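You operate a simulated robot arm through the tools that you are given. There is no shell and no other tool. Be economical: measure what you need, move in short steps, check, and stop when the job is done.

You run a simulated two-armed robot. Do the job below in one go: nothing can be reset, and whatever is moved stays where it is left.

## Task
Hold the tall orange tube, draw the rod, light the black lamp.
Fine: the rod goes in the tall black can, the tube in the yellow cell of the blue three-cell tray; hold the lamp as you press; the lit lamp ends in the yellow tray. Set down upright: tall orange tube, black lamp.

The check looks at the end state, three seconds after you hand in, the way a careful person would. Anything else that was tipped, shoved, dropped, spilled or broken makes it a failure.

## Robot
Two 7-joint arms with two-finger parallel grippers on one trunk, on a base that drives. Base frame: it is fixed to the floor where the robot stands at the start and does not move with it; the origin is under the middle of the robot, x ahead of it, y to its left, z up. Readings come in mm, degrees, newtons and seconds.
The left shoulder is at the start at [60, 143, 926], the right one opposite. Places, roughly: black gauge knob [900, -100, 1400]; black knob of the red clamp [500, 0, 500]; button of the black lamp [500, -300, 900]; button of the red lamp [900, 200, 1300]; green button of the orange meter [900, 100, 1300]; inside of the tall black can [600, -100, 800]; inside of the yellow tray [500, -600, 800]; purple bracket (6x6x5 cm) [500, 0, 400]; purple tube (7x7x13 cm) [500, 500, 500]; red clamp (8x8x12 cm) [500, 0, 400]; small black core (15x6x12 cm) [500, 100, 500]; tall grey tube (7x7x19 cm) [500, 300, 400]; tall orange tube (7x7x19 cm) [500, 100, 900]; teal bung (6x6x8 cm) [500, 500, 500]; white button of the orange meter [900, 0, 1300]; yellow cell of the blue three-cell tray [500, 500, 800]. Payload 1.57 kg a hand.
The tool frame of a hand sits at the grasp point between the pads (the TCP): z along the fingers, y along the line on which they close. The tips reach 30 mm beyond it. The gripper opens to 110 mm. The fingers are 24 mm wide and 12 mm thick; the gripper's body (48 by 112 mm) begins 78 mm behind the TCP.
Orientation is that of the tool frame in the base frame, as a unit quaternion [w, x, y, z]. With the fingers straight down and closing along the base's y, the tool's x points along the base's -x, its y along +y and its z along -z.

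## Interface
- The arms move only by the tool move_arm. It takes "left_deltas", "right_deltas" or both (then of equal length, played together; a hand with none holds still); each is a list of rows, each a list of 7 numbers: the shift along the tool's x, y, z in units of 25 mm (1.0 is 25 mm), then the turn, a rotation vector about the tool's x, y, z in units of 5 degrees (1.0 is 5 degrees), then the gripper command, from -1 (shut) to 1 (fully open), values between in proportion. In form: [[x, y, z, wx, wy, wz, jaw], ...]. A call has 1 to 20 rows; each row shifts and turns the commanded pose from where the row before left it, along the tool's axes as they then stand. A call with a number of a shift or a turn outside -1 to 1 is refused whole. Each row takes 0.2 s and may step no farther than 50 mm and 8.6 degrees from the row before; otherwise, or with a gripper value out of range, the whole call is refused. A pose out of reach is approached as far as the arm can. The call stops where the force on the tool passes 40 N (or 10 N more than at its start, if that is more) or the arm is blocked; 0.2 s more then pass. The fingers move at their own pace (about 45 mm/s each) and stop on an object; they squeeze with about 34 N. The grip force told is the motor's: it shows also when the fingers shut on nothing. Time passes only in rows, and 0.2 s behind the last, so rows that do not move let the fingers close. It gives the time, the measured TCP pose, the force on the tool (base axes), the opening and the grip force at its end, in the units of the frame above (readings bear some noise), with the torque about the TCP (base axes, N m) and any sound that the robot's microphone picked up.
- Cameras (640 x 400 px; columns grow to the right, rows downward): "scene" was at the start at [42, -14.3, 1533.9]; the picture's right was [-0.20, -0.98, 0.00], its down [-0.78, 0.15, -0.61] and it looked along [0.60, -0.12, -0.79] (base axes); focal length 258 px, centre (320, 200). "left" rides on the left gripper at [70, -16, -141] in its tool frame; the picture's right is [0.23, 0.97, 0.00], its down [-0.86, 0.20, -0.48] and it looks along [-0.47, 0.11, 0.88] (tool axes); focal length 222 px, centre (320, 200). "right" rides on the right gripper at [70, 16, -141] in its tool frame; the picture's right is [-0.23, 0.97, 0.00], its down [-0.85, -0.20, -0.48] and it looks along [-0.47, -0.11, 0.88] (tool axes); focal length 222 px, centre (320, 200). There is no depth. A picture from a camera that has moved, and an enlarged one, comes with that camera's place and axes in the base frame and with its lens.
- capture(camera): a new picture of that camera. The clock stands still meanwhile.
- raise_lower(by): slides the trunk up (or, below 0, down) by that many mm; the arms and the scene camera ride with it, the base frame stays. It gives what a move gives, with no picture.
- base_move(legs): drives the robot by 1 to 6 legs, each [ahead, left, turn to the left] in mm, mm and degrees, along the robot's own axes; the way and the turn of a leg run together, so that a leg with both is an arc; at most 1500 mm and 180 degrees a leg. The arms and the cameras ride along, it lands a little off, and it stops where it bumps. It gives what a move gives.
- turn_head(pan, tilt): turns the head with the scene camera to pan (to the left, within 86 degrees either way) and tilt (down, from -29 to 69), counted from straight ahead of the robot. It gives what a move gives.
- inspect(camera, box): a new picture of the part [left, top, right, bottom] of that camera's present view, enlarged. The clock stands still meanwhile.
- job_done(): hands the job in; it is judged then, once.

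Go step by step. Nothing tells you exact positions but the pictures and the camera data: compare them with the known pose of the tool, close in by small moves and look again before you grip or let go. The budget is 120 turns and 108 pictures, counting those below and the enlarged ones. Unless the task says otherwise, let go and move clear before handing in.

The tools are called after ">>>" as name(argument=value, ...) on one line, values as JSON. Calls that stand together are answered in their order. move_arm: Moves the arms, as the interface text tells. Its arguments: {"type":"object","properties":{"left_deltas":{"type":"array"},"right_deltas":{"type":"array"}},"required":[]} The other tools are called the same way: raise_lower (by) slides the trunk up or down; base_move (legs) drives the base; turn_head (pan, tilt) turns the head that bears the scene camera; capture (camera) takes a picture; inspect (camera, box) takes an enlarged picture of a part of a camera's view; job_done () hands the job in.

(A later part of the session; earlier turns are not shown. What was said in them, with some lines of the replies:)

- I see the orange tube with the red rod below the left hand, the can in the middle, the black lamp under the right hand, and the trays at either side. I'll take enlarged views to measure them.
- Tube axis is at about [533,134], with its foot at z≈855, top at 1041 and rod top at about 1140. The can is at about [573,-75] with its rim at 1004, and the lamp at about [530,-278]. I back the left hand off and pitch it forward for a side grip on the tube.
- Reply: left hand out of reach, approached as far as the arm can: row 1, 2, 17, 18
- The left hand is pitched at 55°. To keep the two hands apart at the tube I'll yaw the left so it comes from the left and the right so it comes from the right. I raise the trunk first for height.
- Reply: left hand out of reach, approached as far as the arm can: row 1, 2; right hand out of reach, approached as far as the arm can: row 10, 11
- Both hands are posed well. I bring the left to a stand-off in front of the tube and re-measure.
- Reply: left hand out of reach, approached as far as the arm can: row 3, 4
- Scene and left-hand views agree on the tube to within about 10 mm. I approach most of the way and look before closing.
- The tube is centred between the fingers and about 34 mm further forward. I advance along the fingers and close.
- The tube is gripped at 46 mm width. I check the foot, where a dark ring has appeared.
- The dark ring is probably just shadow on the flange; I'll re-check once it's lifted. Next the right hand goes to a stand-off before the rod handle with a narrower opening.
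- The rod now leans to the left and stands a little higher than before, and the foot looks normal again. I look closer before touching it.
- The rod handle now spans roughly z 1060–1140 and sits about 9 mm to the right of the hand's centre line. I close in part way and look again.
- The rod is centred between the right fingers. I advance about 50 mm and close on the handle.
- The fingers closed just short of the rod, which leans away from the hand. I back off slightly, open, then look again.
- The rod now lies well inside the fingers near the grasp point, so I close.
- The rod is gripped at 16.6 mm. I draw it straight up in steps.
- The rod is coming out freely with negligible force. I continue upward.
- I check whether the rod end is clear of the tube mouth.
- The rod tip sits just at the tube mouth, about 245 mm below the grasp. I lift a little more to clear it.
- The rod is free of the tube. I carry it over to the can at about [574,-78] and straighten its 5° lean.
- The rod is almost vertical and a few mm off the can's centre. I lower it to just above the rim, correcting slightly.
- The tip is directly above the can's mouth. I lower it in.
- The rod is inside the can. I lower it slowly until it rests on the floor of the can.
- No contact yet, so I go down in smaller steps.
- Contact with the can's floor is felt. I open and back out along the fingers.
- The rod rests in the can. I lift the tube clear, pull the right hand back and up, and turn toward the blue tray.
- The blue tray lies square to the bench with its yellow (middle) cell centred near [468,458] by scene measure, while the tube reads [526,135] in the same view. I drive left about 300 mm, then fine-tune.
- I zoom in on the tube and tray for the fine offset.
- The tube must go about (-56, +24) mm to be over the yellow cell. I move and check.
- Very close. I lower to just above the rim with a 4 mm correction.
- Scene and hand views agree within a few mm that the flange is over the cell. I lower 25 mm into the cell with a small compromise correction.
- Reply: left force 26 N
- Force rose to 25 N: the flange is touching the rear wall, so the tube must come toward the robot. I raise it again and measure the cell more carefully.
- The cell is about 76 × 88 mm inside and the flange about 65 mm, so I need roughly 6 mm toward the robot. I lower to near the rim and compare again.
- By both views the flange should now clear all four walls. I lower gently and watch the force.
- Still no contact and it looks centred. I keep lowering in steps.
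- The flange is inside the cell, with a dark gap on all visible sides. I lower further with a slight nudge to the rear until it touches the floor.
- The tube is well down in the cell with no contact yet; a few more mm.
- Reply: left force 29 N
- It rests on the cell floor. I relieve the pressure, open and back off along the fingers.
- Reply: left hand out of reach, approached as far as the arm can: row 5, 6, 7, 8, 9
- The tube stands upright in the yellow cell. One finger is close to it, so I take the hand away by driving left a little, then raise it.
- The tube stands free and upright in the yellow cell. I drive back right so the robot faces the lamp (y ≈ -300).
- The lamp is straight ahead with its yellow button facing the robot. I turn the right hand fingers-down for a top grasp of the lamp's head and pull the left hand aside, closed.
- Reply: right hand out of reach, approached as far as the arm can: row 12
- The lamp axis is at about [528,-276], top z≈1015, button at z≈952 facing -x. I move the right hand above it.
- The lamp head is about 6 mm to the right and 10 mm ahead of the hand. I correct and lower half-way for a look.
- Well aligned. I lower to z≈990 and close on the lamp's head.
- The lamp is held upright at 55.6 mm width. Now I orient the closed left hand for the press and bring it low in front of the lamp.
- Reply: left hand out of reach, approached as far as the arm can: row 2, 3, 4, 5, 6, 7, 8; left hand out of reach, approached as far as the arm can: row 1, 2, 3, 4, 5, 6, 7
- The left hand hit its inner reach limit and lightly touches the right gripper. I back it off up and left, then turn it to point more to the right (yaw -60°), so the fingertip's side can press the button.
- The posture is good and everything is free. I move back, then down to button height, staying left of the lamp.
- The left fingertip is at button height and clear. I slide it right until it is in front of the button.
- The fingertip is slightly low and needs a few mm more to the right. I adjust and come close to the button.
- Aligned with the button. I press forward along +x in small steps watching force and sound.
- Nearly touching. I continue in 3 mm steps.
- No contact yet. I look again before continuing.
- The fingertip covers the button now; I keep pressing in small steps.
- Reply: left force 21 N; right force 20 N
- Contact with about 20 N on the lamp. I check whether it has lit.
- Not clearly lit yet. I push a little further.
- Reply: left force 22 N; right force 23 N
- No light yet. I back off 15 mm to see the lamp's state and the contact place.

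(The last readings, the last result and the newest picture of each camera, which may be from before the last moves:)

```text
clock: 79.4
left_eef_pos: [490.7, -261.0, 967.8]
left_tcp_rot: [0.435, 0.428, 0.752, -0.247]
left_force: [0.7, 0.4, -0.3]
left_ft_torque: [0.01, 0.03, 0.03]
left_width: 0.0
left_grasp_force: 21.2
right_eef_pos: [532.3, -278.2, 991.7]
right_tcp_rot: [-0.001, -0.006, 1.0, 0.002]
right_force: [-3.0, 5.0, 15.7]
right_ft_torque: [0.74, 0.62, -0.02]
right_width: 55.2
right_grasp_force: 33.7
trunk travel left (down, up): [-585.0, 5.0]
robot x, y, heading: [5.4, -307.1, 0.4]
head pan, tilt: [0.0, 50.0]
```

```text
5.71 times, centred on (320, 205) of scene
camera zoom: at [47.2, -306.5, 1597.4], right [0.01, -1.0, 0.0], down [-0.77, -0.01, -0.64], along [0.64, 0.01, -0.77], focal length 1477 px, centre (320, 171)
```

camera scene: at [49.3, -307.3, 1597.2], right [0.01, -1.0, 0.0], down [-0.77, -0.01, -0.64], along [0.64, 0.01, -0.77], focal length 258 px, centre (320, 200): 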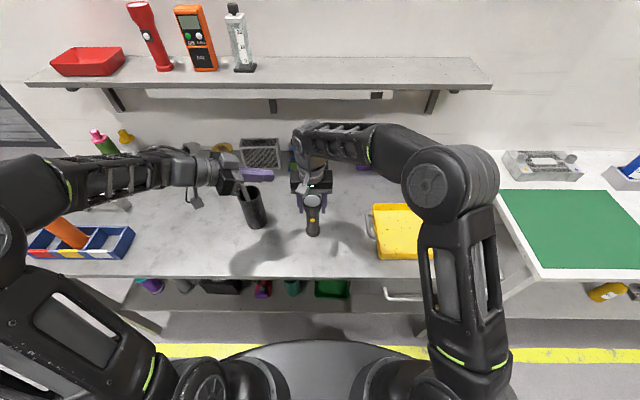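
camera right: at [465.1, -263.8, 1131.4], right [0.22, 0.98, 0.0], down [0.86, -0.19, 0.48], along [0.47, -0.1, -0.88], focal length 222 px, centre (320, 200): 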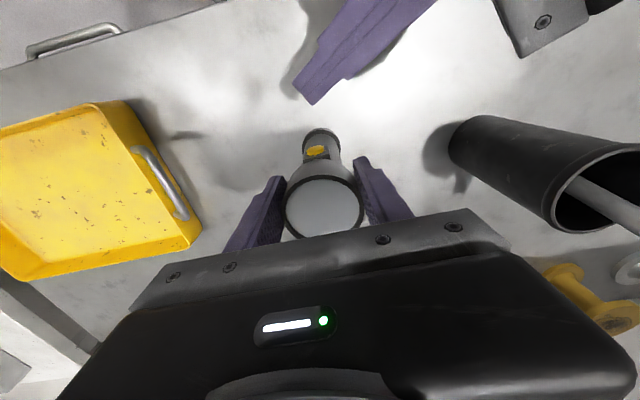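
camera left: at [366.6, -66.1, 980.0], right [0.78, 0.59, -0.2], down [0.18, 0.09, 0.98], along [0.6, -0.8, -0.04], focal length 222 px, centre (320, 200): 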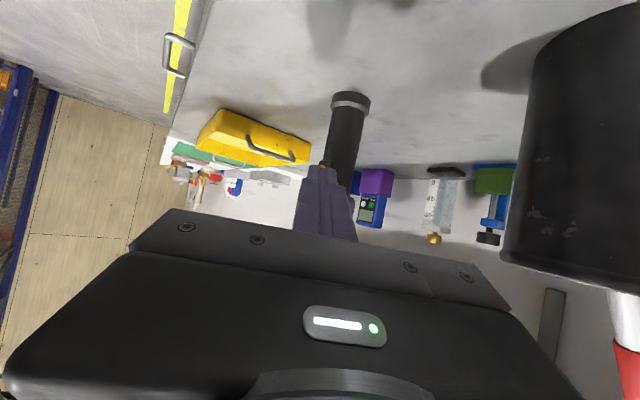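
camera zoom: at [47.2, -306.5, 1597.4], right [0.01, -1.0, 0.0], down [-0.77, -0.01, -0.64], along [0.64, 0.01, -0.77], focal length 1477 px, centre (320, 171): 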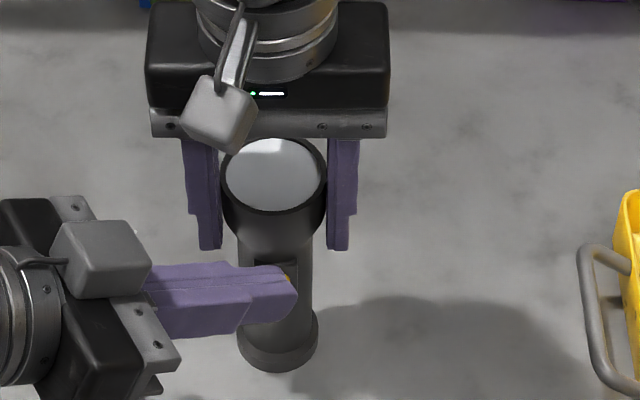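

The lamp's body pivoted a few degrees in the head grip, so the push was partly lost. I pull the left hand back, lift the lamp a few mm and rotate it back upright before regripping more firmly.

>>> move_arm(left_deltas=[[0.254, -0.86, -0.44, 0, 0, 0, -1], [0.254, -0.86, -0.44, 0, 0, 0, -1], [0, 0, 0, 0, 0, 0, -1]], right_deltas=[[0, 0, -0.24, 0, 0, 0, -1], [0, 0, 0, 0, 0.5, 0, -1], [0, 0, 0, 0, 0.5, 0, -1]])

>>> inspect(camera="scene", box=[280, 170, 360, 240])

>>> inspect(camera="left", box=[220, 60, 440, 220])

```text
clock: 80.2
left_eef_pos: [442.2, -261.8, 965.9]
left_tcp_rot: [0.433, 0.429, 0.752, -0.249]
left_force: [0.1, 0.6, 0.4]
left_ft_torque: [0.01, 0.0, 0.02]
left_width: 0.0
left_grasp_force: 21.3
right_eef_pos: [534.1, -280.5, 995.1]
right_tcp_rot: [-0.045, -0.004, 0.999, 0.001]
right_force: [0.8, 0.3, -1.7]
right_ft_torque: [-0.01, 0.0, 0.0]
right_width: 55.4
right_grasp_force: 33.2
trunk travel left (down, up): [-585.0, 5.0]
robot x, y, heading: [1.2, -305.5, 0.5]
head pan, tilt: [0.0, 50.0]
```

```text
5.71 times, centred on (320, 205) of scene
camera zoom: at [49.6, -307.3, 1597.2], right [0.01, -1.0, 0.0], down [-0.77, -0.01, -0.64], along [0.64, 0.01, -0.77], focal length 1477 px, centre (320, 171)
```

zoom: 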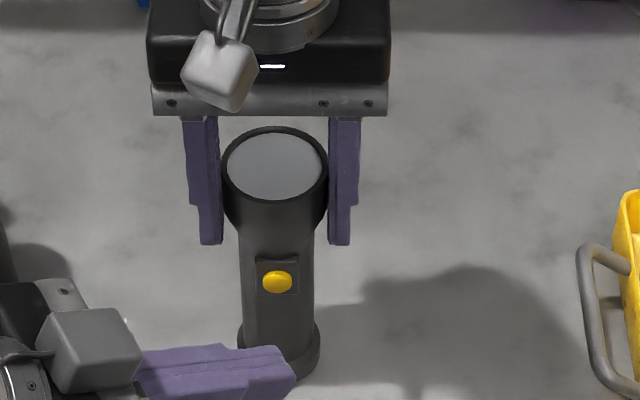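

```text
2.50 times, centred on (330, 140) of left
camera zoom: at [348.4, -135.6, 977.6], right [0.78, 0.59, -0.2], down [0.18, 0.09, 0.98], along [0.6, -0.8, -0.04], focal length 555 px, centre (295, 350)
```

zoom: 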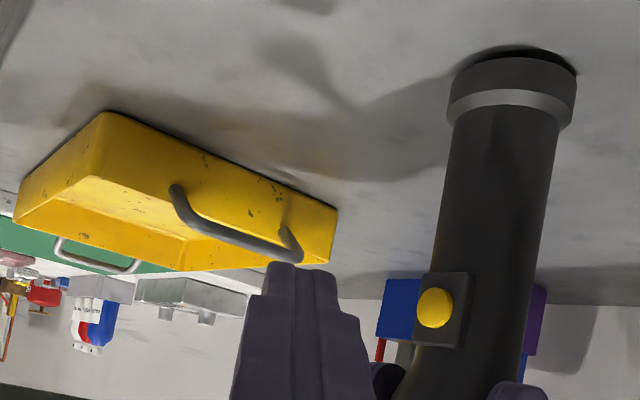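

The left view shows the button really sits at z≈942, lower than I pressed — I had hit the top of its housing. I straighten the lamp by 3°, set it firmly on the table, and lower the left fingertip by about 18 mm.

>>> move_arm(left_deltas=[[0.312, 0, 0.18, 0, 0, 0, -1], [0.312, 0, 0.18, 0, 0, 0, -1], [0, 0, 0, 0, 0, 0, -1]], right_deltas=[[0, 0, 0, 0, -0.6, 0, -1], [0, 0, 0.12, 0, 0, 0, -1], [0, 0, 0.12, 0, 0, 0, -1]])

>>> inspect(camera="left", box=[220, 60, 440, 220])

>>> inspect(camera="scene", box=[280, 170, 360, 240])

```text
clock: 81.0
left_eef_pos: [442.1, -263.4, 948.3]
left_tcp_rot: [0.435, 0.429, 0.752, -0.249]
left_force: [0.0, -0.1, 0.1]
left_ft_torque: [-0.02, -0.01, 0.01]
left_width: 0.1
left_grasp_force: 21.5
right_eef_pos: [533.1, -278.7, 991.1]
right_tcp_rot: [-0.017, -0.004, 1.0, 0.002]
right_force: [0.1, -0.2, 0.8]
right_ft_torque: [-0.04, 0.06, -0.03]
right_width: 55.3
right_grasp_force: 33.8
trunk travel left (down, up): [-585.0, 5.0]
robot x, y, heading: [2.2, -312.7, 0.5]
head pan, tilt: [0.0, 50.0]
```

```text
2.50 times, centred on (330, 140) of left
camera zoom: at [349.1, -135.9, 958.9], right [0.78, 0.59, -0.2], down [0.18, 0.09, 0.98], along [0.6, -0.8, -0.03], focal length 555 px, centre (295, 350)
```

zoom: 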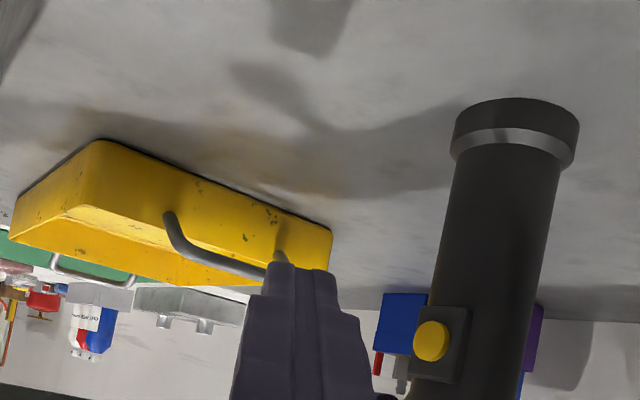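

```text
5.71 times, centred on (320, 205) of scene
camera zoom: at [49.0, -307.3, 1597.3], right [0.01, -1.0, 0.0], down [-0.77, -0.01, -0.64], along [0.64, 0.01, -0.77], focal length 1477 px, centre (320, 171)
```

zoom: 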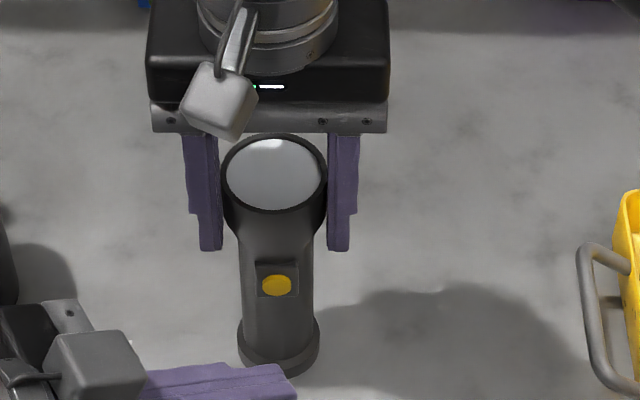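

The button is at about [508,-272,940]. I press the lamp lightly onto the table for grip, correct the fingertip height and approach.

>>> move_arm(left_deltas=[[0.155, 0.1, -0.11, 0, 0, 0, -1], [-0.163, 0.55, 0.28, 0, 0, 0, -1], [-0.163, 0.55, 0.28, 0, 0, 0, -1], [-0.163, 0.55, 0.28, 0, 0, 0, -1]], right_deltas=[[0, 0, 0.08, 0, 0, 0, -1], [0, 0, 0.06, 0, 0, 0, -1], [0, 0, 0, 0, 0, 0, -1], [0, 0, 0, 0, 0, 0, -1]])

>>> inspect(camera="right", box=[240, 80, 400, 240])

```text
clock: 82.0
left_eef_pos: [487.5, -256.3, 948.8]
left_tcp_rot: [0.434, 0.429, 0.752, -0.248]
left_force: [-0.5, -0.4, -0.4]
left_ft_torque: [-0.02, 0.03, -0.02]
left_width: 0.0
left_grasp_force: 21.1
right_eef_pos: [534.8, -278.5, 990.3]
right_tcp_rot: [-0.015, -0.004, 1.0, 0.003]
right_force: [1.4, -0.2, 28.9]
right_ft_torque: [-0.25, -0.23, -0.03]
right_width: 55.3
right_grasp_force: 33.4
trunk travel left (down, up): [-585.0, 5.0]
robot x, y, heading: [9.3, -309.0, 0.8]
head pan, tilt: [0.0, 50.0]
```

```text
2.50 times, centred on (320, 160) of right
camera zoom: at [468.5, -262.8, 1133.3], right [0.22, 0.98, 0.0], down [0.87, -0.19, 0.45], along [0.44, -0.1, -0.89], focal length 555 px, centre (320, 300)
```

zoom: 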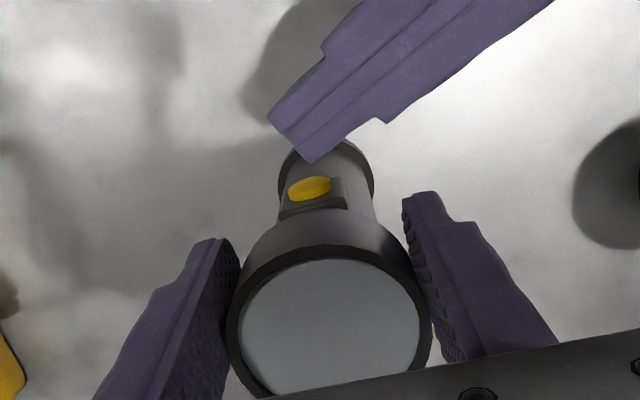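

The fingertip is aligned with the button and the lamp stands firmly. I press forward.

>>> move_arm(left_deltas=[[-0.041, 0.138, 0.07, 0, 0, 0, -1], [-0.041, 0.138, 0.07, 0, 0, 0, -1], [-0.03, 0.103, 0.053, 0, 0, 0, -1]])

>>> move_arm(left_deltas=[[-0.03, 0.103, 0.053, 0, 0, 0, -1]])

>>> move_arm(left_deltas=[[-0.03, 0.103, 0.053, 0, 0, 0, -1]])

>>> inspect(camera="right", box=[240, 80, 400, 240])

```text
clock: 82.8
left_eef_pos: [497.9, -256.5, 947.9]
left_tcp_rot: [0.434, 0.43, 0.751, -0.249]
left_force: [-8.4, -1.3, -1.1]
left_ft_torque: [0.02, 0.09, -0.25]
left_width: 0.0
left_grasp_force: 21.3
right_eef_pos: [534.1, -277.4, 989.8]
right_tcp_rot: [-0.016, -0.005, 1.0, 0.002]
right_force: [8.0, 4.0, 28.3]
right_ft_torque: [-0.2, -0.31, 0.04]
right_width: 55.4
right_grasp_force: 34.2
trunk travel left (down, up): [-585.0, 5.0]
robot x, y, heading: [3.9, -306.9, 0.6]
head pan, tilt: [0.0, 50.0]
heard: click
```

```text
clock: 83.2
left_eef_pos: [498.4, -257.2, 947.6]
left_tcp_rot: [0.434, 0.431, 0.751, -0.25]
left_force: [-25.7, 3.6, 4.5]
left_ft_torque: [-0.09, 0.05, -0.52]
left_width: 0.0
left_grasp_force: 21.2
right_eef_pos: [534.9, -279.0, 989.1]
right_tcp_rot: [-0.014, -0.003, 1.0, 0.002]
right_force: [18.4, 2.7, 18.6]
right_ft_torque: [0.35, 0.01, -0.05]
right_width: 55.3
right_grasp_force: 34.2
trunk travel left (down, up): [-585.0, 5.0]
robot x, y, heading: [3.2, -308.4, 0.6]
head pan, tilt: [0.0, 50.0]
```

```text
clock: 83.6
left_eef_pos: [507.3, -256.2, 946.6]
left_tcp_rot: [0.435, 0.428, 0.752, -0.247]
left_force: [-8.8, -2.8, 0.2]
left_ft_torque: [0.03, -0.09, -0.06]
left_width: 0.0
left_grasp_force: 21.5
right_eef_pos: [531.3, -279.9, 987.8]
right_tcp_rot: [-0.019, -0.005, 1.0, 0.0]
right_force: [6.5, 1.2, 13.2]
right_ft_torque: [0.09, -0.22, -0.18]
right_width: 49.7
right_grasp_force: 34.5
trunk travel left (down, up): [-585.0, 5.0]
robot x, y, heading: [2.7, -307.7, 0.7]
head pan, tilt: [0.0, 50.0]
heard: click
```

```text
2.50 times, centred on (320, 160) of right
camera zoom: at [467.9, -263.2, 1130.7], right [0.22, 0.98, -0.01], down [0.88, -0.19, 0.44], along [0.43, -0.1, -0.9], focal length 555 px, centre (320, 300)
```

zoom: 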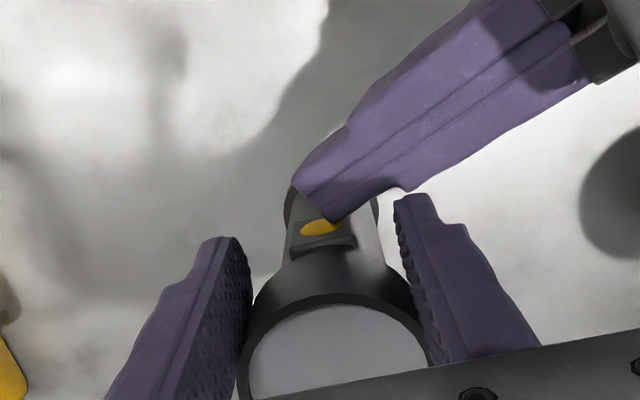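

Two clicks were heard, so it probably switched on and off again, and the lamp slid forward in the grip. I back the left hand off and look.

>>> move_arm(left_deltas=[[0.12, -0.413, -0.21, 0, 0, 0, -1], [0.254, -0.86, -0.44, 0, 0, 0, -1], [0.254, -0.86, -0.44, 0, 0, 0, -1], [0, 0, 0, 0, 0, 0, -1]])

>>> inspect(camera="scene", box=[280, 170, 360, 240])

>>> inspect(camera="left", box=[220, 60, 440, 220])

```text
clock: 84.6
left_eef_pos: [445.1, -259.3, 947.0]
left_tcp_rot: [0.434, 0.429, 0.752, -0.248]
left_force: [0.7, 0.1, -0.3]
left_ft_torque: [0.0, -0.02, 0.02]
left_width: 0.1
left_grasp_force: 21.2
right_eef_pos: [534.6, -279.6, 987.6]
right_tcp_rot: [-0.018, -0.005, 1.0, 0.001]
right_force: [-1.1, 0.2, 2.2]
right_ft_torque: [-0.02, 0.2, -0.04]
right_width: 49.6
right_grasp_force: 33.8
trunk travel left (down, up): [-585.0, 5.0]
robot x, y, heading: [-0.6, -307.3, 0.5]
head pan, tilt: [0.0, 50.0]
```

```text
5.71 times, centred on (320, 205) of scene
camera zoom: at [48.8, -307.3, 1597.1], right [0.01, -1.0, 0.0], down [-0.77, -0.01, -0.64], along [0.64, 0.01, -0.77], focal length 1477 px, centre (320, 171)
```

zoom: 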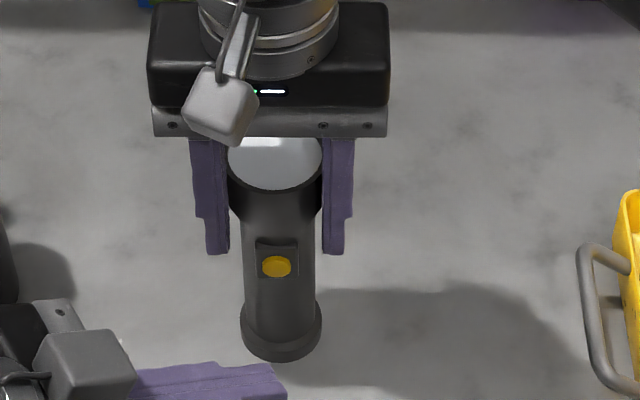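

```text
2.50 times, centred on (330, 140) of left
camera zoom: at [350.3, -131.0, 957.3], right [0.78, 0.59, -0.2], down [0.18, 0.09, 0.98], along [0.6, -0.8, -0.03], focal length 555 px, centre (295, 350)
```

zoom: 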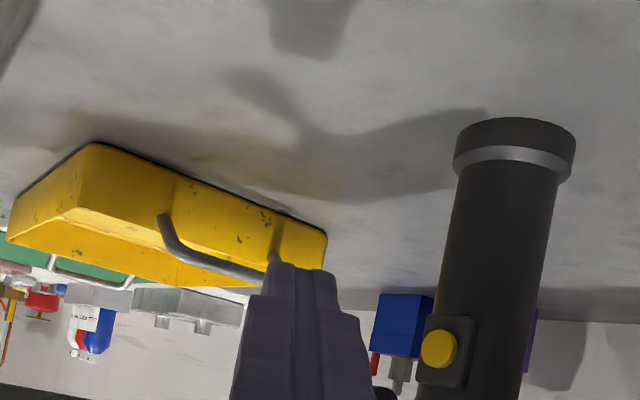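

The lamp stands about 16 mm further forward, upright, with the hand gripping its rear part. Pictures are scarce now, so I regrip by numbers: open, move 16 mm forward, level the hand, close, and check the width.

>>> move_arm(right_deltas=[[0, 0, 0, 0, 0, 0, 0.3], [0, 0, 0, 0, 0, 0, 0.3], [0, 0, 0, 0, 0, 0, 0.3], [0, 0, 0, 0, 0, 0, 0.3], [0, 0, 0, 0, -0.4, 0, 0.3], [-0.34, 0, 0, 0, 0, 0, 0.3], [-0.34, 0, 0, 0, 0, 0, 0.3], [0, 0, 0, 0, 0, 0, 0.3], [0, 0, 0, 0, 0, 0, -1], [0, 0, 0, 0, 0, 0, -1], [0, 0, 0, 0, 0, 0, -1], [0, 0, 0, 0, 0, 0, -1]])

```text
clock: 87.2
left_eef_pos: [445.2, -257.6, 946.9]
left_tcp_rot: [0.434, 0.43, 0.752, -0.249]
left_force: [0.5, -0.1, -0.7]
left_ft_torque: [0.0, 0.02, -0.01]
left_width: 0.2
left_grasp_force: 21.6
right_eef_pos: [551.3, -278.9, 986.8]
right_tcp_rot: [0.0, -0.005, 1.0, 0.001]
right_force: [-0.2, -0.6, 0.3]
right_ft_torque: [-0.02, 0.02, -0.01]
right_width: 55.5
right_grasp_force: 34.2
trunk travel left (down, up): [-585.0, 5.0]
robot x, y, heading: [1.2, -306.9, 0.6]
head pan, tilt: [0.0, 50.0]
```

The grip is firm again (55.5 mm). I press the lamp lightly down and bring the left fingertip forward to just short of the button.

>>> move_arm(left_deltas=[[-0.14, 0.473, 0.242, 0, 0, 0, -1], [-0.14, 0.473, 0.242, 0, 0, 0, -1], [-0.14, 0.473, 0.242, 0, 0, 0, -1], [-0.14, 0.473, 0.242, 0, 0, 0, -1]], right_deltas=[[0, 0, 0.05, 0, 0, 0, -1], [0, 0, 0.05, 0, 0, 0, -1], [0, 0, 0, 0, 0, 0, -1], [0, 0, 0, 0, 0, 0, -1]])

```text
clock: 88.2
left_eef_pos: [498.0, -259.0, 949.1]
left_tcp_rot: [0.435, 0.429, 0.752, -0.248]
left_force: [-0.4, -0.4, 0.6]
left_ft_torque: [0.02, 0.01, -0.02]
left_width: 0.0
left_grasp_force: 22.5
right_eef_pos: [549.7, -280.2, 986.8]
right_tcp_rot: [0.002, -0.004, 1.0, 0.003]
right_force: [-0.5, -3.8, 18.6]
right_ft_torque: [-0.36, 0.25, -0.02]
right_width: 55.4
right_grasp_force: 33.6
trunk travel left (down, up): [-585.0, 5.0]
robot x, y, heading: [2.6, -310.0, 0.5]
head pan, tilt: [0.0, 50.0]
```

Now small steps, one at a time, listening for the click.

>>> move_arm(left_deltas=[[0.004, 0.124, 0.033, 0, 0, 0, -1], [0.004, 0.124, 0.033, 0, 0, 0, -1]])

```text
clock: 88.8
left_eef_pos: [502.7, -256.0, 947.3]
left_tcp_rot: [0.435, 0.428, 0.752, -0.247]
left_force: [0.7, 0.6, 0.5]
left_ft_torque: [0.0, 0.0, -0.03]
left_width: 0.0
left_grasp_force: 21.6
right_eef_pos: [550.8, -277.7, 985.9]
right_tcp_rot: [0.002, -0.005, 1.0, 0.003]
right_force: [1.3, -3.1, 25.7]
right_ft_torque: [-0.43, -0.06, 0.0]
right_width: 55.3
right_grasp_force: 33.7
trunk travel left (down, up): [-585.0, 5.0]
robot x, y, heading: [2.3, -307.8, 0.7]
head pan, tilt: [0.0, 50.0]
```

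No contact yet; another 3 mm step.

>>> move_arm(left_deltas=[[-0.03, 0.103, 0.053, 0, 0, 0, -1]])

```text
clock: 89.2
left_eef_pos: [505.7, -256.1, 948.2]
left_tcp_rot: [0.434, 0.43, 0.752, -0.248]
left_force: [-0.7, 0.3, -0.5]
left_ft_torque: [0.01, 0.06, -0.02]
left_width: 0.2
left_grasp_force: 22.1
right_eef_pos: [550.1, -277.7, 986.2]
right_tcp_rot: [0.001, -0.004, 1.0, 0.002]
right_force: [3.8, -3.7, 27.2]
right_ft_torque: [-0.41, -0.25, 0.03]
right_width: 55.1
right_grasp_force: 33.3
trunk travel left (down, up): [-585.0, 5.0]
robot x, y, heading: [3.8, -308.3, 0.6]
head pan, tilt: [0.0, 50.0]
```

Still free; another step.

>>> move_arm(left_deltas=[[-0.03, 0.103, 0.053, 0, 0, 0, -1]])

```text
clock: 89.6
left_eef_pos: [509.2, -256.1, 947.2]
left_tcp_rot: [0.434, 0.43, 0.751, -0.249]
left_force: [-3.0, 0.5, 0.7]
left_ft_torque: [0.0, 0.02, -0.06]
left_width: 0.0
left_grasp_force: 21.4
right_eef_pos: [549.9, -277.5, 986.1]
right_tcp_rot: [0.001, -0.005, 1.0, 0.002]
right_force: [4.6, -2.8, 27.7]
right_ft_torque: [-0.41, -0.34, 0.04]
right_width: 55.2
right_grasp_force: 33.9
trunk travel left (down, up): [-585.0, 5.0]
robot x, y, heading: [4.1, -309.5, 0.6]
head pan, tilt: [0.0, 50.0]
heard: click
```

A click at 3 N. I withdraw straight back at once and check the lens.

>>> move_arm(left_deltas=[[0.12, -0.413, -0.21, 0, 0, 0, -1], [0.254, -0.86, -0.44, 0, 0, 0, -1], [0.254, -0.86, -0.44, 0, 0, 0, -1], [0.254, -0.86, -0.44, 0, 0, 0, -1]], right_deltas=[[0, 0, -0.05, 0, 0, 0, -1], [0, 0, -0.05, 0, 0, 0, -1], [0, 0, 0, 0, 0, 0, -1], [0, 0, 0, 0, 0, 0, -1]])

>>> capture(camera="scene")

```text
clock: 90.6
left_eef_pos: [422.5, -255.4, 945.0]
left_tcp_rot: [0.434, 0.431, 0.751, -0.249]
left_force: [0.8, -0.1, 0.5]
left_ft_torque: [0.01, -0.02, -0.02]
left_width: 0.2
left_grasp_force: 21.0
right_eef_pos: [549.5, -278.8, 986.4]
right_tcp_rot: [-0.001, -0.004, 1.0, 0.001]
right_force: [2.2, 0.0, 9.5]
right_ft_torque: [0.05, -0.45, 0.02]
right_width: 55.3
right_grasp_force: 33.9
trunk travel left (down, up): [-585.0, 5.0]
robot x, y, heading: [2.9, -308.4, 0.7]
head pan, tilt: [0.0, 50.0]
```

```text
3 pictures are left
camera scene: at [48.2, -307.2, 1597.1], right [0.01, -1.0, 0.0], down [-0.77, -0.01, -0.64], along [0.64, 0.01, -0.77], focal length 258 px, centre (320, 200)
```

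scene: 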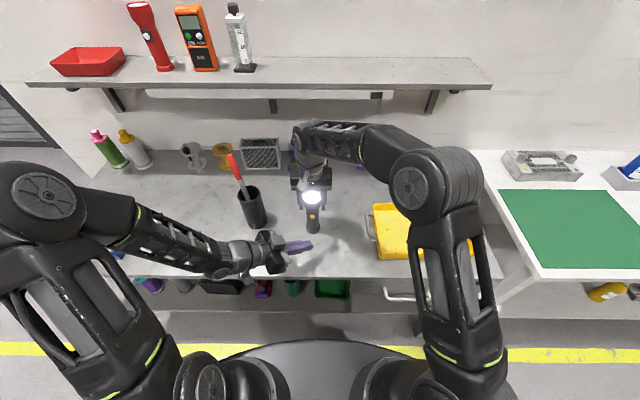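

The lamp is lit and gripped. I lift it and carry it right, over the yellow tray (interior about x 430–610, y -490…-795, aim [520,-590]).

>>> move_arm(right_deltas=[[0, 0, -0.6, 0, 0, 0, -1], [0.2, 0, -0.8, 0, 0, 0, -1], [0.4, 0, -0.8, 0, 0, 0, -1], [0.4, 0, -0.8, 0, 0, 0, -1], [0.2, -0.4, -0.6, 0, 0, 0, -1], [0, -0.9, 0, 0, 0, 0, -1], [0, -1, 0, 0, 0, 0, -1], [0, -1, 0, 0, 0, 0, -1], [0, -1, 0, 0, 0, 0, -1], [0, -1, 0, 0, 0, 0, -1], [0, -1, 0, 0, 0, 0, -1], [0, -1, 0, 0, 0, 0, -1], [0, -1, 0, 0, 0, 0, -1], [0, -1, 0, 0, 0, 0, -1], [0, -1, 0, 0, 0, 0, -1], [0, -1, 0, 0, 0, 0, -1], [0, -0.9, 0, 0, 0, 0, -1], [0, -0.3, 0, 0, 0, 0, -1], [0, 0, 0, 0, 0, 0, -1]])

>>> capture(camera="scene")

```text
clock: 94.6
left_eef_pos: [423.3, -255.4, 945.8]
left_tcp_rot: [0.434, 0.429, 0.752, -0.248]
left_force: [-0.5, -0.9, -0.4]
left_ft_torque: [0.03, -0.02, 0.03]
left_width: 0.1
left_grasp_force: 21.4
right_eef_pos: [526.1, -591.8, 1076.0]
right_tcp_rot: [0.0, -0.004, 1.0, 0.002]
right_force: [-0.8, -0.8, -2.0]
right_ft_torque: [0.04, 0.02, 0.0]
right_width: 55.1
right_grasp_force: 33.7
trunk travel left (down, up): [-585.0, 5.0]
robot x, y, heading: [5.1, -308.3, 0.4]
head pan, tilt: [0.0, 50.0]
```

```text
2 pictures are left
camera scene: at [49.3, -307.4, 1597.2], right [0.01, -1.0, 0.0], down [-0.77, -0.01, -0.64], along [0.64, 0.01, -0.77], focal length 258 px, centre (320, 200)
```

scene: 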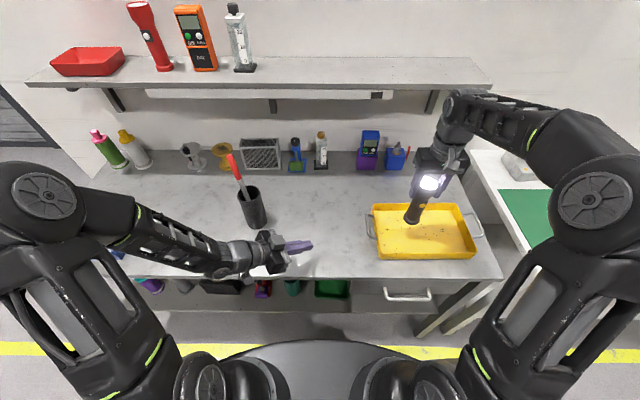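

The lamp is upright over the tray's floor. I lower it, slowing near the bottom.

>>> move_arm(right_deltas=[[0, 0, 0.8, 0, 0, 0, -1], [0, 0, 0.8, 0, 0, 0, -1], [0, 0, 0.6, 0, 0, 0, -1], [0, 0, 0.3, 0, 0, 0, -1], [0, 0, 0.2, 0, 0, 0, -1]])

>>> move_arm(right_deltas=[[0, 0, 0.16, 0, 0, 0, -1], [0, 0, 0.12, 0, 0, 0, -1]])

```text
clock: 95.8
left_eef_pos: [423.5, -255.4, 944.9]
left_tcp_rot: [0.435, 0.429, 0.752, -0.248]
left_force: [0.8, 0.2, 0.6]
left_ft_torque: [0.01, 0.0, -0.02]
left_width: 0.0
left_grasp_force: 21.4
right_eef_pos: [524.5, -591.9, 1009.5]
right_tcp_rot: [0.0, -0.004, 1.0, 0.002]
right_force: [0.3, 0.7, -0.6]
right_ft_torque: [0.01, -0.01, -0.02]
right_width: 55.2
right_grasp_force: 33.9
trunk travel left (down, up): [-585.0, 5.0]
robot x, y, heading: [0.3, -308.6, 0.7]
head pan, tilt: [0.0, 50.0]
```

```text
clock: 96.4
left_eef_pos: [423.0, -256.6, 946.0]
left_tcp_rot: [0.434, 0.429, 0.752, -0.248]
left_force: [-0.3, 0.3, 0.2]
left_ft_torque: [0.04, -0.01, 0.02]
left_width: 0.1
left_grasp_force: 21.6
right_eef_pos: [524.8, -592.0, 1000.9]
right_tcp_rot: [0.0, -0.005, 1.0, 0.003]
right_force: [-0.1, 0.0, -1.7]
right_ft_torque: [0.01, -0.01, -0.02]
right_width: 55.6
right_grasp_force: 34.4
trunk travel left (down, up): [-585.0, 5.0]
robot x, y, heading: [-0.0, -306.8, 0.6]
head pan, tilt: [0.0, 50.0]
```

No contact yet; I continue in 2–3 mm steps.

>>> move_arm(right_deltas=[[0, 0, 0.12, 0, 0, 0, -1], [0, 0, 0.1, 0, 0, 0, -1]])

>>> move_arm(right_deltas=[[0, 0, 0.08, 0, 0, 0, -1]])

```text
clock: 97.0
left_eef_pos: [422.8, -255.8, 945.8]
left_tcp_rot: [0.433, 0.43, 0.752, -0.248]
left_force: [0.1, -0.1, 0.0]
left_ft_torque: [0.01, 0.03, -0.02]
left_width: 0.0
left_grasp_force: 21.9
right_eef_pos: [524.7, -591.1, 996.9]
right_tcp_rot: [0.001, -0.005, 1.0, 0.002]
right_force: [-0.4, 0.6, -1.8]
right_ft_torque: [0.0, -0.01, 0.0]
right_width: 55.1
right_grasp_force: 34.1
trunk travel left (down, up): [-585.0, 5.0]
robot x, y, heading: [1.9, -309.9, 0.7]
head pan, tilt: [0.0, 50.0]
```

```text
clock: 97.4
left_eef_pos: [422.5, -256.2, 944.9]
left_tcp_rot: [0.434, 0.428, 0.753, -0.248]
left_force: [0.2, -0.2, -0.5]
left_ft_torque: [0.0, -0.01, 0.0]
left_width: 0.1
left_grasp_force: 21.4
right_eef_pos: [525.2, -592.0, 995.6]
right_tcp_rot: [0.0, -0.005, 1.0, 0.002]
right_force: [-0.4, 0.2, -1.1]
right_ft_torque: [0.0, 0.03, -0.02]
right_width: 55.5
right_grasp_force: 33.5
trunk travel left (down, up): [-585.0, 5.0]
robot x, y, heading: [3.7, -305.6, 0.4]
head pan, tilt: [0.0, 50.0]
```

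>>> move_arm(right_deltas=[[0, 0, 0.1, 0, 0, 0, -1]])

>>> move_arm(right_deltas=[[0, 0, 0.06, 0, 0, 0, -1]])

```text
clock: 97.8
left_eef_pos: [421.9, -255.7, 944.5]
left_tcp_rot: [0.434, 0.428, 0.753, -0.248]
left_force: [0.1, -0.8, -1.0]
left_ft_torque: [0.01, 0.02, 0.02]
left_width: 0.0
left_grasp_force: 21.4
right_eef_pos: [525.4, -590.6, 992.3]
right_tcp_rot: [0.0, -0.004, 1.0, 0.002]
right_force: [-0.8, 0.4, -2.1]
right_ft_torque: [0.0, 0.04, 0.01]
right_width: 55.2
right_grasp_force: 34.0
trunk travel left (down, up): [-585.0, 5.0]
robot x, y, heading: [1.5, -308.6, 0.8]
head pan, tilt: [0.0, 50.0]
```

```text
clock: 98.2
left_eef_pos: [422.9, -256.7, 946.1]
left_tcp_rot: [0.434, 0.429, 0.753, -0.248]
left_force: [-0.2, 1.0, -0.8]
left_ft_torque: [-0.02, -0.03, 0.01]
left_width: 0.1
left_grasp_force: 21.1
right_eef_pos: [526.5, -591.0, 990.9]
right_tcp_rot: [0.001, -0.004, 1.0, 0.002]
right_force: [0.7, 0.0, -1.0]
right_ft_torque: [-0.02, 0.04, -0.03]
right_width: 55.4
right_grasp_force: 34.1
trunk travel left (down, up): [-585.0, 5.0]
robot x, y, heading: [4.4, -304.3, 0.7]
head pan, tilt: [0.0, 50.0]
```

Nearly there; smaller steps on.

>>> move_arm(right_deltas=[[0, 0, 0.06, 0, 0, 0, -1]])

>>> move_arm(right_deltas=[[0, 0, 0.05, 0, 0, 0, -1]])

```text
clock: 98.6
left_eef_pos: [422.9, -255.8, 945.2]
left_tcp_rot: [0.434, 0.43, 0.752, -0.248]
left_force: [-0.1, -0.1, 0.5]
left_ft_torque: [0.0, 0.02, 0.0]
left_width: 0.2
left_grasp_force: 21.2
right_eef_pos: [524.9, -591.0, 990.4]
right_tcp_rot: [0.002, -0.004, 1.0, 0.001]
right_force: [1.0, -2.1, 6.9]
right_ft_torque: [-0.39, -0.04, 0.04]
right_width: 55.1
right_grasp_force: 34.2
trunk travel left (down, up): [-585.0, 5.0]
robot x, y, heading: [5.5, -312.2, 0.6]
head pan, tilt: [0.0, 50.0]
```

```text
clock: 99.0
left_eef_pos: [421.7, -256.4, 946.4]
left_tcp_rot: [0.435, 0.429, 0.752, -0.248]
left_force: [-0.2, 0.1, -0.5]
left_ft_torque: [0.0, 0.0, -0.03]
left_width: 0.2
left_grasp_force: 21.5
right_eef_pos: [525.1, -591.2, 991.0]
right_tcp_rot: [0.003, -0.005, 1.0, 0.001]
right_force: [4.3, -2.9, 20.2]
right_ft_torque: [-0.53, -0.24, 0.06]
right_width: 55.0
right_grasp_force: 33.4
trunk travel left (down, up): [-585.0, 5.0]
robot x, y, heading: [1.4, -309.8, 0.3]
head pan, tilt: [0.0, 50.0]
```

It rests on the tray floor. I ease off, open, and raise the hand straight up.

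>>> move_arm(right_deltas=[[0, 0, -0.05, 0, 0, 0, -1], [0, 0, 0, 0, 0, 0, 0.7], [0, 0, 0, 0, 0, 0, 0.7], [0, 0, 0, 0, 0, 0, 0.7], [0, 0, 0, 0, 0, 0, 0.7], [0, 0, -0.6, 0, 0, 0, 0.7], [0, 0, -0.9, 0, 0, 0, 0.7], [0, 0, -0.9, 0, 0, 0, 0.7], [0, 0, -0.9, 0, 0, 0, 0.7], [0.6, 0, -0.5, 0, 0, 0, 0.7], [1, 0, 0, 0, 0, 0, 0.7], [1, 0, 0, 0, 0, 0, 0.7]])

>>> capture(camera="scene")

```text
clock: 101.6
left_eef_pos: [422.7, -255.7, 945.6]
left_tcp_rot: [0.434, 0.43, 0.752, -0.249]
left_force: [-0.4, 0.0, 0.6]
left_ft_torque: [0.02, 0.01, -0.01]
left_width: 0.0
left_grasp_force: 21.3
right_eef_pos: [457.4, -592.1, 1082.8]
right_tcp_rot: [0.0, -0.004, 1.0, 0.002]
right_force: [0.8, 0.2, 0.2]
right_ft_torque: [0.0, -0.02, -0.01]
right_width: 93.7
right_grasp_force: 0.0
trunk travel left (down, up): [-585.0, 5.0]
robot x, y, heading: [3.6, -309.4, 0.5]
head pan, tilt: [0.0, 50.0]
```

```text
1 pictures are left
camera scene: at [48.2, -307.5, 1597.3], right [0.01, -1.0, 0.0], down [-0.77, -0.01, -0.64], along [0.64, 0.01, -0.77], focal length 258 px, centre (320, 200)
```

scene: 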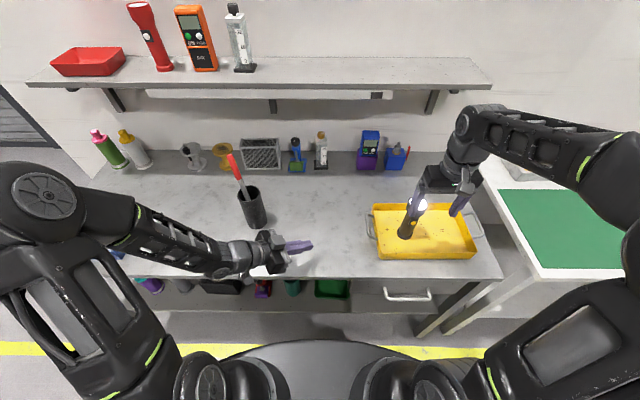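

The lit lamp stands upright in the yellow tray, the rod is in the can and the tube is upright in the yellow cell; both hands are clear.

>>> job_done()

```text
The job is handed in.
```

I've handed the job in, and everything is where you asked. I had few pictures left at the end, so the last lamp check was a wide view of the bench.

- **Rod:** I drew it from the orange tube while the left hand held the tube, and it now stands in the tall black can.
- **Tube:** it stands upright in the yellow (middle) cell of the blue tray. On the first try the flange touched the cell's rear wall; I lifted it and set it down again without trouble.
- **Lamp:** it is lit and stands upright in the yellow tray. The right hand held it while the left pressed. My first press landed on the housing above the button. The next clicked twice, apparently on and off again, and pushed the lamp about 16 mm forward. I regripped it and pressed once more to light it.

While getting into position for the press, the left hand lightly touched the right gripper. I saw nothing else on the bench tipped or moved.
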